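You operate a simulated robot arm through the tools that you are given. There is no shell and no other tool. Be economical: measure what you need, move in short steps, check, and stop when the job is done.

Carry out the task below with a simulated robot arm. There is one attempt and no reset: what you move stays moved.

TASK
Turn the tester dial to 2 bar.
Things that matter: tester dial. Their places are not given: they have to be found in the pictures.

It is judged by the outcome, as a careful person would: the job done as asked, and still so three seconds after it is handed in. It fails if anything else is knocked over, pushed out of place, dropped, spilled or broken.

THE ROBOT
A 6-joint arm with a two-finger parallel gripper, fixed in place. Base frame: the origin is at the foot of the arm, x ahead of it, y to its left, z up. Lengths are in mm, angles in rad, forces in N, time in s.
Its first joint turns from -1.222 to 1.222 rad. Payload 1.9 kg.
Tool frame: the origin (TCP) lies between the finger pads and is the grasp point; the fingertips stand 23 mm ahead of it; z points along the fingers, y is the line along which they close. The gripper opens to 94 mm. The fingers are 38 mm wide and 10 mm thick; the gripper's body (54 by 96 mm) begins 39 mm behind the TCP.
Orientation is that of the tool frame in the base frame, as a unit quaternion [w, x, y, z]. With the fingers straight down and closing along the base's y, the tool's x points along the base's -x, its y along +y and its z along -z.

THE INTERFACE
- The arm moves only by the tool nudge_tool. Its argument "targets" is a list of rows, each a list of 7 numbers: the shift along the base's x, y, z in mm, then the turn, a rotation vector about the base's x, y, z in rad, then the closure, from 0 (fully open) to 1 (shut). In form: [[x, y, z, rx, ry, rz, fingers], ...]. A call has 1 to 20 rows; each row shifts and turns the commanded pose from where the row before left it. A row lasts 0.2 s, in which the tool goes at most 50 mm and 0.15 rad; a call with a longer step from one row to the next is refused whole, and so is a gripper value outside its range. A pose out of reach is approached as far as the arm can. The call stops where the force on the tool passes 40 N (or 10 N more than at its start, if that is more) or the arm is blocked; 0.2 s more then pass. The fingers move at their own pace (about 108 mm/s each) and stop on an object; they squeeze with about 30 N. The grip force told is the motor's: it shows also when the fingers shut on nothing. Time passes only in rows, and 0.2 s behind the last, so rows that do not move let the fingers close. It gives the time, the measured TCP pose, the force on the tool (base axes), the opening and the grip force at its end, in the units of the frame above (readings bear some noise), and new pictures: "show" is both (left out), scene, wrist or none.
- Cameras (640 x 400 px; columns grow to the right, rows downward): "scene" is fixed at [52.7, 303, 441.8]; the picture's right is [-0.82, -0.57, 0.00], its down [-0.23, 0.34, -0.91] and it looks along [0.52, -0.75, -0.41] (base axes); focal length 310 px, centre (320, 200). "wrist" rides on the gripper at [-39, 0, -44] in the tool frame; the picture's right is [0.00, -1.00, 0.00], its down [0.97, 0.00, -0.24] and it looks along [0.24, 0.00, 0.97] (tool axes); focal length 218 px, centre (320, 200).
- locate(camera, pixels): for up to 12 pixels [column, row] of the newest picture of that camera ("zoom" is the newest enlarged one), the place [x, y, z] in the base frame of the surface seen there, good to about 2 mm. No time passes.
- close_up(camera, box): a new picture of the part [left, top, right, bottom] of that camera's present view, enlarged. No time passes.
- finish_job(): hands the job in; it is judged then, once.

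Work in short steps. Measure before you move; look again where a grasp or a placing could have gone wrong, and mend it. You have 60 turns and 120 pictures in all, the two below and enlarged ones among them. Open the gripper and draw the arm clear of the work before you hand the job in, unless the task says otherwise; then end with one line.

The tools are called after "Emit:" by a JSON object that holds its "op" and its "data". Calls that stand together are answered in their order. nudge_tool: Moves the arm, as the interface text tells. Its arguments: {"type":"object","properties":{"targets":{"type":"array","items":{"type":"array","items":{"type":"number"}}},"show":{"type":"string","enum":["both","scene","wrist","none"]}},"required":["targets"]} The other tools are called the same way: locate (camera, pixels) gives the place of the surface under pixels of a picture; close_up (camera, box) takes an enlarged picture of a part of a camera's view; finish_job () hands the job in.

At the start:

```text
time: 0.0
eef_pos: [306.7, -85.4, 317.7]
orientation: [0.001, 0.0, 1.0, -0.001]
wrist_force: [0.2, -0.2, 0.4]
opening: 93.9
grip_force: 0.1
```

scene: 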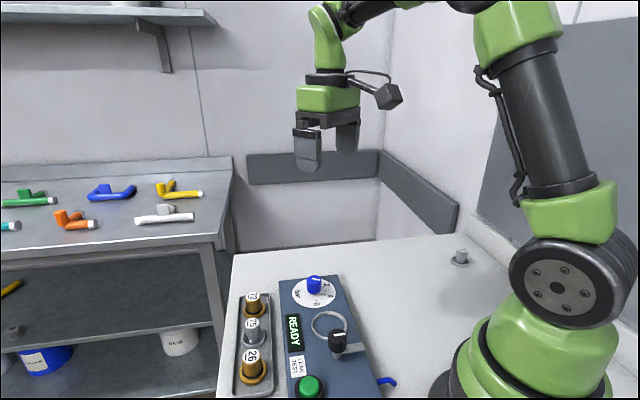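
wrist: 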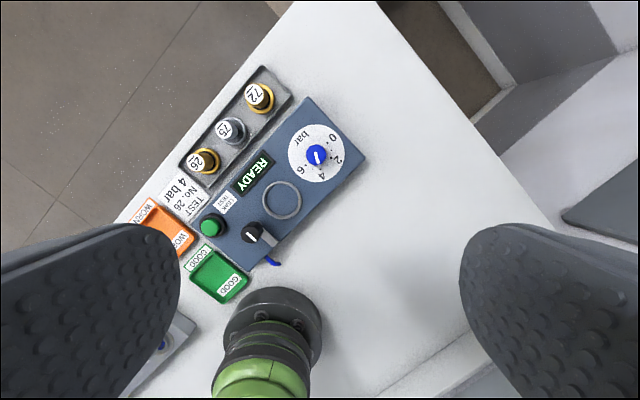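

The dial with the blue knob is at wrist pixel (316,155). I'll take close-ups of it in both views.

Emit:
{"op": "close_up", "data": {"camera": "wrist", "box": [276, 115, 356, 195]}}

Emit:
{"op": "close_up", "data": {"camera": "scene", "box": [270, 260, 360, 320]}}

Emit:
{"op": "locate", "data": {"camera": "wrist", "pixels": [[316, 155], [334, 134], [339, 158], [322, 175], [303, 169], [300, 140], [307, 99], [365, 158], [258, 96], [284, 200]]}}

```text
5.00 times, centred on (316, 155) of wrist
```

zoom: 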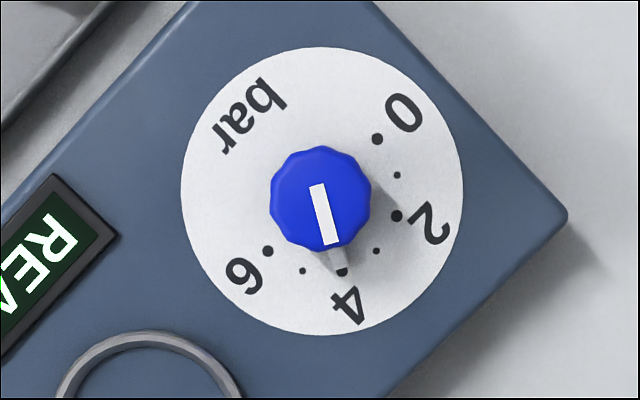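

```text
6.67 times, centred on (315, 290) of scene
```

zoom: 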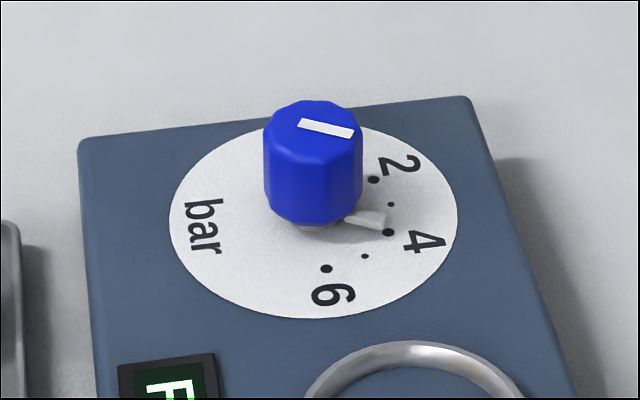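

```text
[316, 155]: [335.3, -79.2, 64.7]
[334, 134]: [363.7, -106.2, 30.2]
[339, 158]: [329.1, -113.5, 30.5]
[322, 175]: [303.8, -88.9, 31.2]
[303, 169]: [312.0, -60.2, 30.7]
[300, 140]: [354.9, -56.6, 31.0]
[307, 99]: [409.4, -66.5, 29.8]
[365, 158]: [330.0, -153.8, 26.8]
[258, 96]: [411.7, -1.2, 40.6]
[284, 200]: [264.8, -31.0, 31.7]
```

The knob points at 4. I'll locate its top, the pointer and the dial dots in the scene zoom, plus the table level.

Emit:
{"op": "locate", "data": {"camera": "zoom", "pixels": [[313, 125], [300, 122], [352, 134], [268, 130], [358, 135], [315, 218], [380, 219], [373, 179], [388, 232], [325, 268], [540, 300], [180, 240]]}}

Emit:
{"op": "locate", "data": {"camera": "wrist", "pixels": [[400, 200], [260, 92], [255, 235], [284, 182], [316, 148], [316, 162], [308, 155], [324, 155], [331, 143], [335, 158], [325, 169], [310, 165]]}}

```text
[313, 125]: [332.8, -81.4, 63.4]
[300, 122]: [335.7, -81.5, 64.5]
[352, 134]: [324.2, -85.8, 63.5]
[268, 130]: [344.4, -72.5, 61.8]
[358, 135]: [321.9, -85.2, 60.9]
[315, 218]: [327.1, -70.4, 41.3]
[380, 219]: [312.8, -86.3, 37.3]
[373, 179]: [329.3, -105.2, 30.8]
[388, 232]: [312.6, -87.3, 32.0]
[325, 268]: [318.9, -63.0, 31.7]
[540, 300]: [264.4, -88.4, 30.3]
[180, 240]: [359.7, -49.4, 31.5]
```

```text
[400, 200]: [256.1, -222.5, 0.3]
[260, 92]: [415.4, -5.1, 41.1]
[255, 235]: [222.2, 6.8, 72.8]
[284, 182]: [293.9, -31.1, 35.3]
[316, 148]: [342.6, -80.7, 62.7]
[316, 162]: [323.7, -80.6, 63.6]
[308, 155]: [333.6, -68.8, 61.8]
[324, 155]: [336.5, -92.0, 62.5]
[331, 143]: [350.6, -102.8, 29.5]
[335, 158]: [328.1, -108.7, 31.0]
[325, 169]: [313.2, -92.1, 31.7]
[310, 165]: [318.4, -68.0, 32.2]
```

Knob centre is about (334,-80), top z 64, panel z 31. The dots are 30° per bar and the pointer sits on 4, so it needs +60° about base z. I'll descend to above the knob with yaw -30°, fingers partly open.

Emit:
{"op": "nudge_tool", "data": {"targets": [[6.8, 1.3, -45, 0, 0, -0.13, 0.4], [6.8, 1.3, -45, 0, 0, -0.13, 0.4], [6.8, 1.2, -45, 0, 0, -0.13, 0.4], [6.8, 1.2, -45, 0, 0, -0.13, 0.4], [0, 0, 0, 0, 0, 0, 0.4]]}}

```text
time: 1.2
eef_pos: [334.9, -81.6, 136.6]
orientation: [0.001, 0.258, 0.966, 0.0]
wrist_force: [1.1, -0.4, -0.1]
opening: 56.3
grip_force: 0.1
```

scene: 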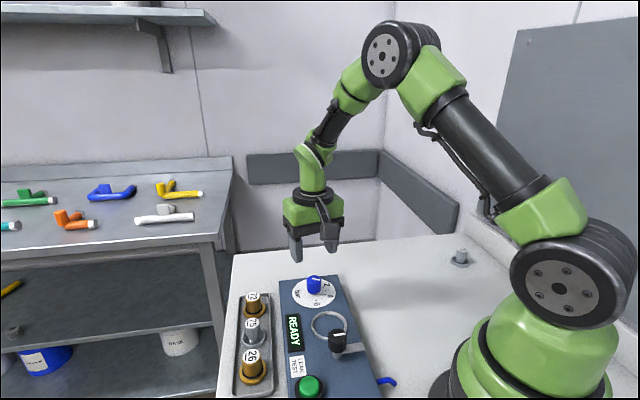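
wrist: 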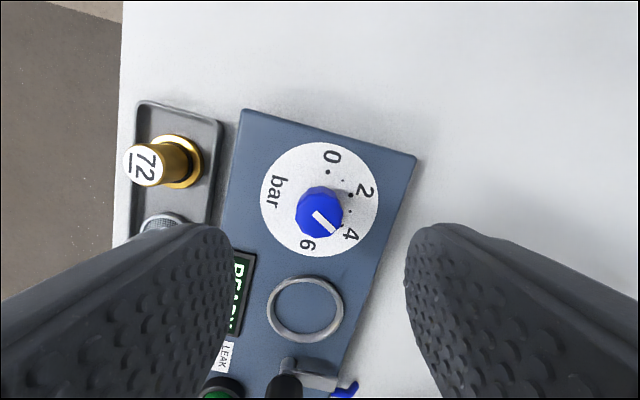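

Checking the knob-top centre from here before descending.

Emit:
{"op": "locate", "data": {"camera": "wrist", "pixels": [[322, 218], [304, 218], [338, 218], [322, 203], [322, 232], [160, 160]]}}

Emit:
{"op": "close_up", "data": {"camera": "wrist", "box": [256, 160, 384, 240]}}

```text
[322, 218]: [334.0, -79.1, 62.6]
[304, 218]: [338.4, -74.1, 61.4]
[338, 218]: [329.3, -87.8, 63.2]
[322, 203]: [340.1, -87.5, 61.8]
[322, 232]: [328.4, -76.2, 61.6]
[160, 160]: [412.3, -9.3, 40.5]
```

```text
5.00 times, centred on (320, 200) of wrist
```

zoom: 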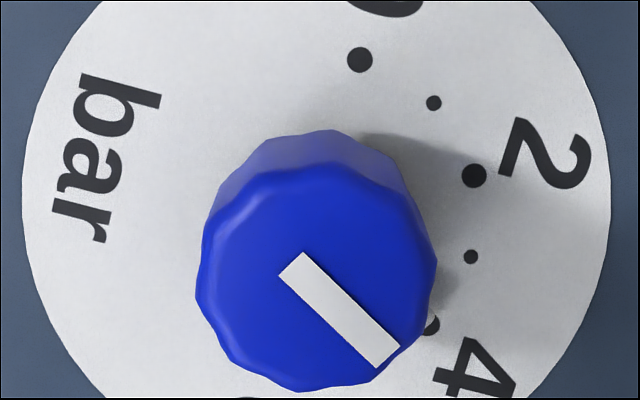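

The knob is centred under the tool. I'll descend to TCP z ≈ 66 (tips about 43, above the pointer tab) and close.

Emit:
{"op": "nudge_tool", "data": {"targets": [[-0.5, 0.3, -25, 0, 0, 0, 0.4], [0, 0, -25, 0, 0, 0, 0.4], [0, 0, -20, 0, 0, 0, 0.4], [0, 0, 0, 0, 0, 0, 0.4]]}}

Emit:
{"op": "nudge_tool", "data": {"targets": [[0, 0, 0, 0, 0, 0, 0.65], [0, 0, 0, 0, 0, 0, 0.8], [0, 0, 0, 0, 0, 0, 0.8]]}}

```text
time: 2.2
eef_pos: [334.5, -80.6, 67.5]
orientation: [0.001, 0.257, 0.966, -0.001]
wrist_force: [0.8, 0.6, -0.1]
opening: 56.2
grip_force: 0.0
```

scene: 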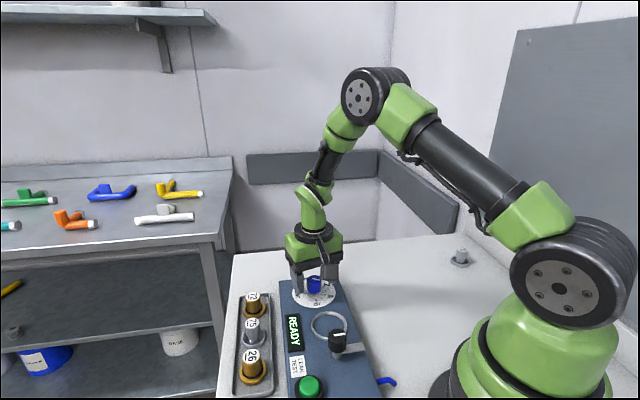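
wrist: 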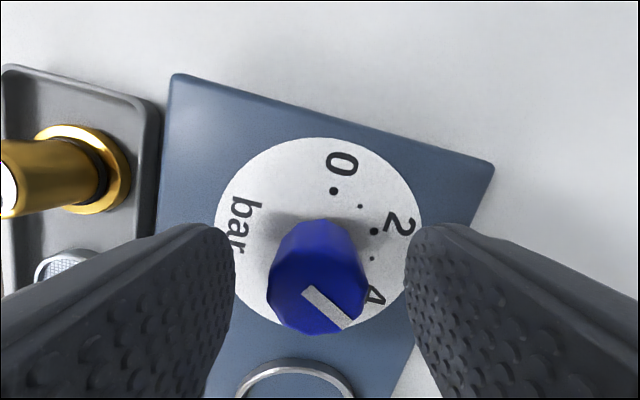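

```text
time: 3.0
eef_pos: [333.7, -79.9, 68.1]
orientation: [0.001, 0.257, 0.967, 0.0]
wrist_force: [12.9, 19.7, -10.2]
opening: 26.7
grip_force: 45.2
```

scene: 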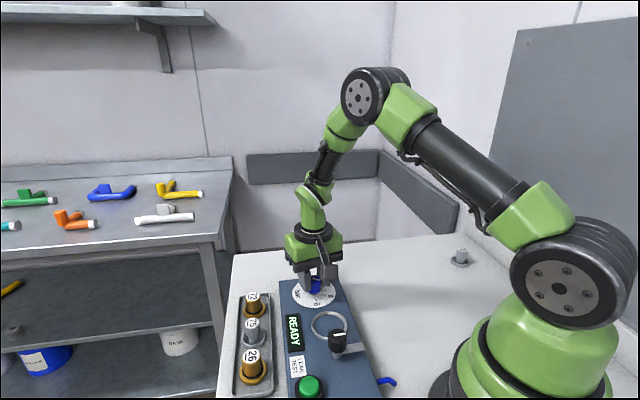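
wrist: 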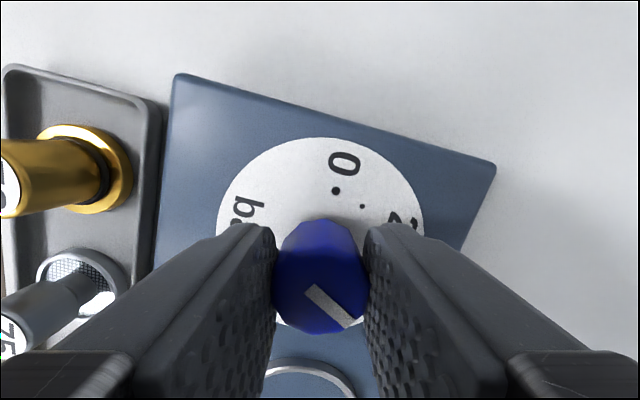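

Grip is firm but there's a side force (13, 20) N, so I'm slightly off-centre. I'll relieve it with a small shift, then turn partway.

Emit:
{"op": "nudge_tool", "data": {"targets": [[0.5, 0.8, 0, 0, 0, 0, 0.8], [0, 0, 0, 0, 0, 0, 0.8]], "show": "none"}}

```text
time: 3.6
eef_pos: [334.5, -79.7, 67.7]
orientation: [0.001, 0.257, 0.966, 0.0]
wrist_force: [7.9, 10.9, -13.5]
opening: 26.9
grip_force: 44.2
```

Force halved; one more shift in the same direction, then 0.3 rad of turn.

Emit:
{"op": "nudge_tool", "data": {"targets": [[0.5, 0.8, 0.3, 0, 0, 0, 0.8], [0, 0, 0, 0, 0, 0.1, 0.8], [0, 0, 0, 0, 0, 0.1, 0.8], [0, 0, 0, 0, 0, 0.1, 0.8], [0, 0, 0, 0, 0, 0, 0.8]]}}

```text
time: 4.6
eef_pos: [334.7, -80.7, 68.8]
orientation: [0.001, 0.115, 0.993, -0.001]
wrist_force: [1.6, -2.2, -0.7]
opening: 27.1
grip_force: 45.0
stopped in row 5: the force on the tool passed its limit (the readings are from after the stop); the commanded pose is now the measured one
```

scene: 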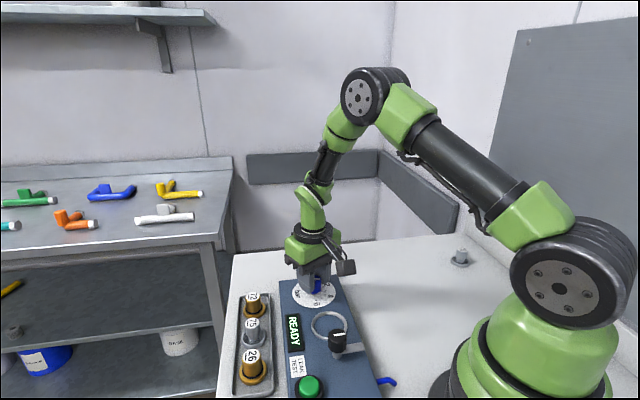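
wrist: 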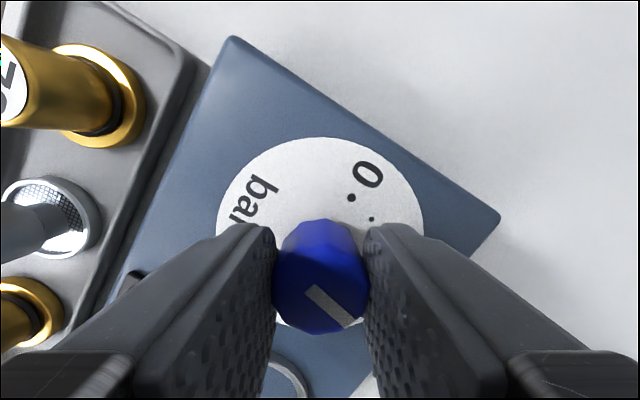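

The knob turned with the gripper (~0.29 rad) and forces are now low. Continuing in smaller steps.

Emit:
{"op": "nudge_tool", "data": {"targets": [[0, 0, 0, 0, 0, 0.06, 0.8], [0, 0, 0, 0, 0, 0.06, 0.8], [0, 0, 0, 0, 0, 0.06, 0.8], [0, 0, 0, 0, 0, 0.06, 0.8], [0, 0, 0, 0, 0, 0, 0.8]], "show": "none"}}

```text
time: 5.8
eef_pos: [333.8, -80.4, 68.1]
orientation: [0.0, -0.007, 1.0, -0.002]
wrist_force: [3.6, -4.2, -3.7]
opening: 27.0
grip_force: 45.0
```

Emit:
{"op": "nudge_tool", "data": {"targets": [[0, 0, 0, 0, 0, 0.06, 0.8], [0, 0, 0, 0, 0, 0.06, 0.8], [0, 0, 0, 0, 0, 0.06, 0.8], [0, 0, 0, 0, 0, 0.06, 0.8], [0, 0, 0, 0, 0, 0.06, 0.8], [0, 0, 0, 0, 0, 0.06, 0.8], [0, 0, 0, 0, 0, 0, 0.8]]}}

```text
time: 7.4
eef_pos: [334.9, -79.5, 67.1]
orientation: [0.001, -0.184, 0.983, 0.0]
wrist_force: [-5.6, -6.8, -2.4]
opening: 26.9
grip_force: 44.8
```

scene: 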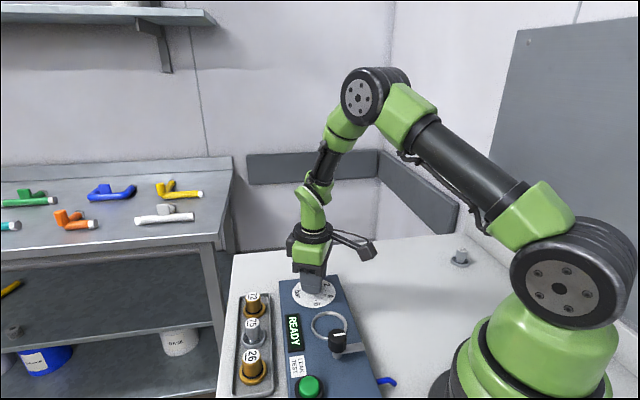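
wrist: 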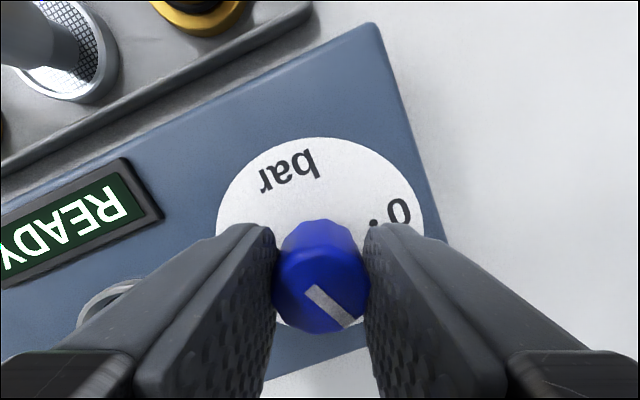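

Yaw is 0.37; 0.157 rad remains.

Emit:
{"op": "nudge_tool", "data": {"targets": [[0, 0, 0, 0, 0, 0.055, 0.8], [0, 0, 0, 0, 0, 0.055, 0.8], [0, 0, 0, 0, 0, 0.047, 0.8], [0, 0, 0, 0, 0, 0, 0.8]], "show": "none"}}

Emit:
{"op": "nudge_tool", "data": {"targets": [[0, 0, 0, 0, 0, 0, 0.6], [0, 0, 0, 0, 0, 0, 0.4], [0, 0, 20, 0, 0, 0, 0.4], [0, 0, 30, 0, 0, 0, 0.4], [0, 0, 30, 0, 0, 0, 0.4]]}}

Emit:
{"op": "close_up", "data": {"camera": "wrist", "box": [240, 150, 400, 250]}}

Emit:
{"op": "close_up", "data": {"camera": "scene", "box": [270, 260, 360, 320]}}

```text
time: 8.4
eef_pos: [335.1, -79.3, 69.5]
orientation: [0.0, -0.261, 0.965, -0.001]
wrist_force: [-12.8, -13.2, 3.7]
opening: 27.1
grip_force: 44.9
```

```text
time: 9.6
eef_pos: [334.0, -78.7, 148.6]
orientation: [0.0, -0.262, 0.965, 0.0]
wrist_force: [0.3, 0.5, -0.2]
opening: 56.2
grip_force: 0.1
```

scene: 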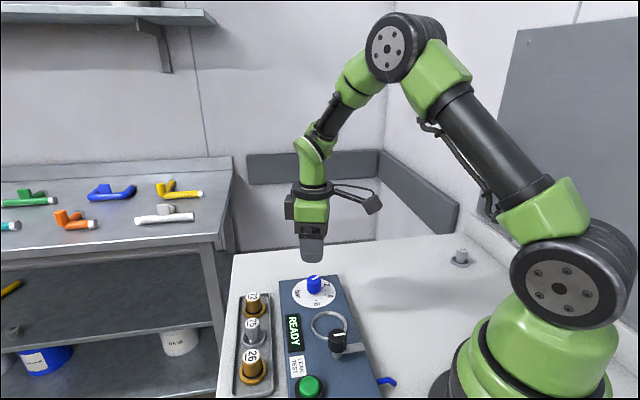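
wrist: 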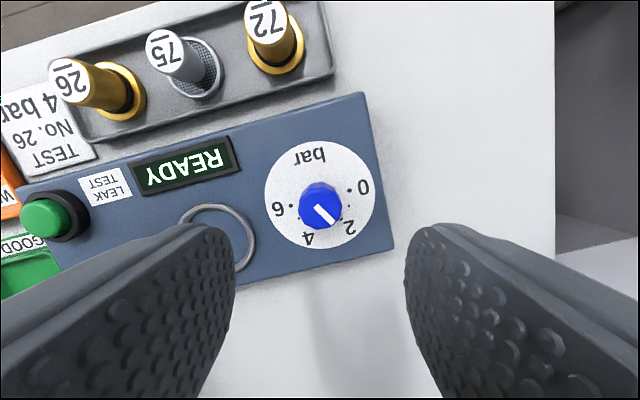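

```text
4.00 times, centred on (320, 200) of wrist
```

zoom: 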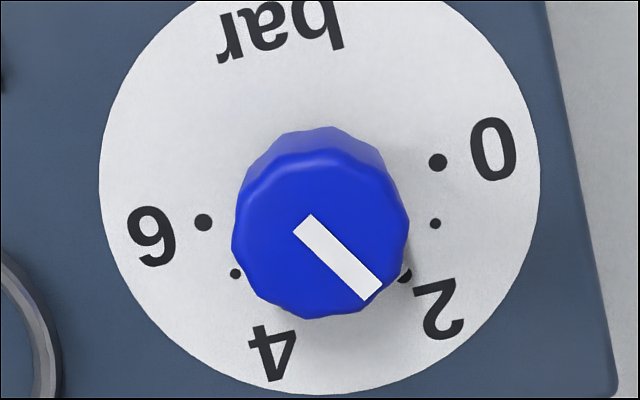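

```text
6.67 times, centred on (315, 290) of scene
```

zoom: 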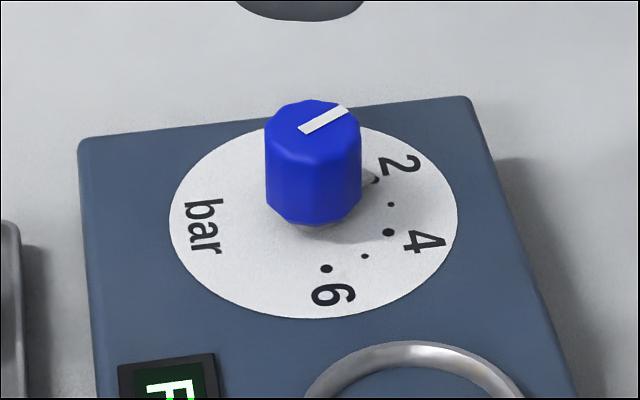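

It's released and reads very near 2. I'll raise the arm and turn back for a straight-down check.

Emit:
{"op": "nudge_tool", "data": {"targets": [[-5, -1, 42, 0, 0, -0.13, 0.2], [-5, -1, 42, 0, 0, -0.13, 0], [-5, -1, 42, 0, 0, -0.13, 0], [-5, -1, 42, 0, 0, -0.13, 0], [0, 0, 0, 0, 0, 0, 0]]}}

Emit:
{"op": "close_up", "data": {"camera": "wrist", "box": [284, 135, 348, 175]}}

```text
time: 10.8
eef_pos: [314.2, -82.4, 317.4]
orientation: [0.0, -0.004, 1.0, -0.001]
wrist_force: [-0.4, -0.5, -0.1]
opening: 94.0
grip_force: 0.1
```

scene: 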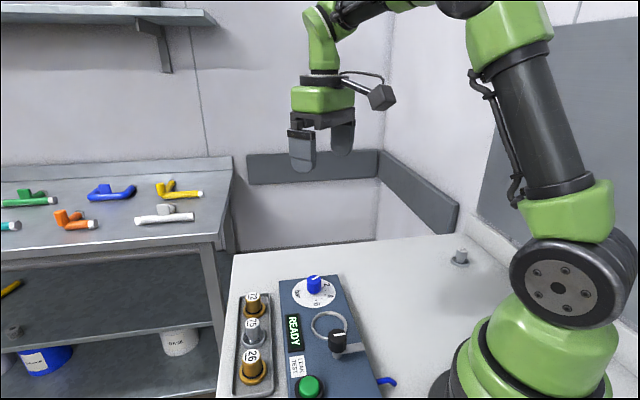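
wrist: 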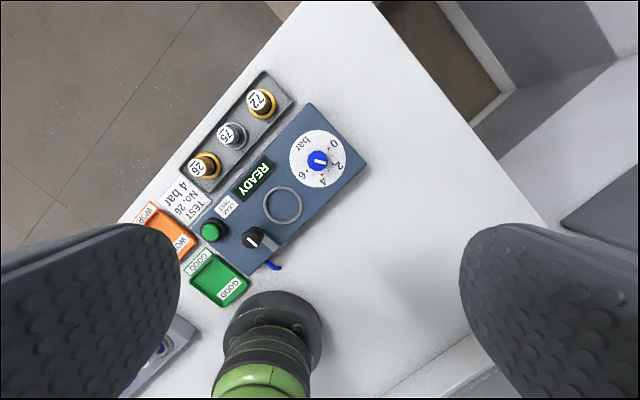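

```text
10.00 times, centred on (316, 155) of wrist
```

zoom: 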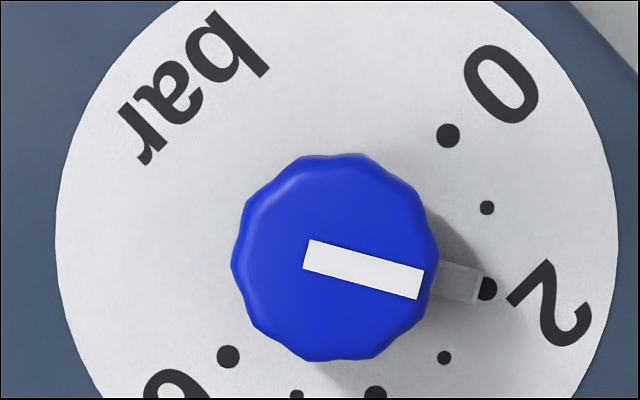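

The pointer tab points at the "2" dot, off by about 1° at most. The gripper is open, the arm is clear and nothing else was disturbed.

Emit:
{"op": "finish_job", "data": {}}

```text
The job is handed in.
```

The tester dial now points at 2 bar, within about 1° (roughly 0.05 bar) of the mark. The gripper is open and the arm is clear, with nothing else moved.
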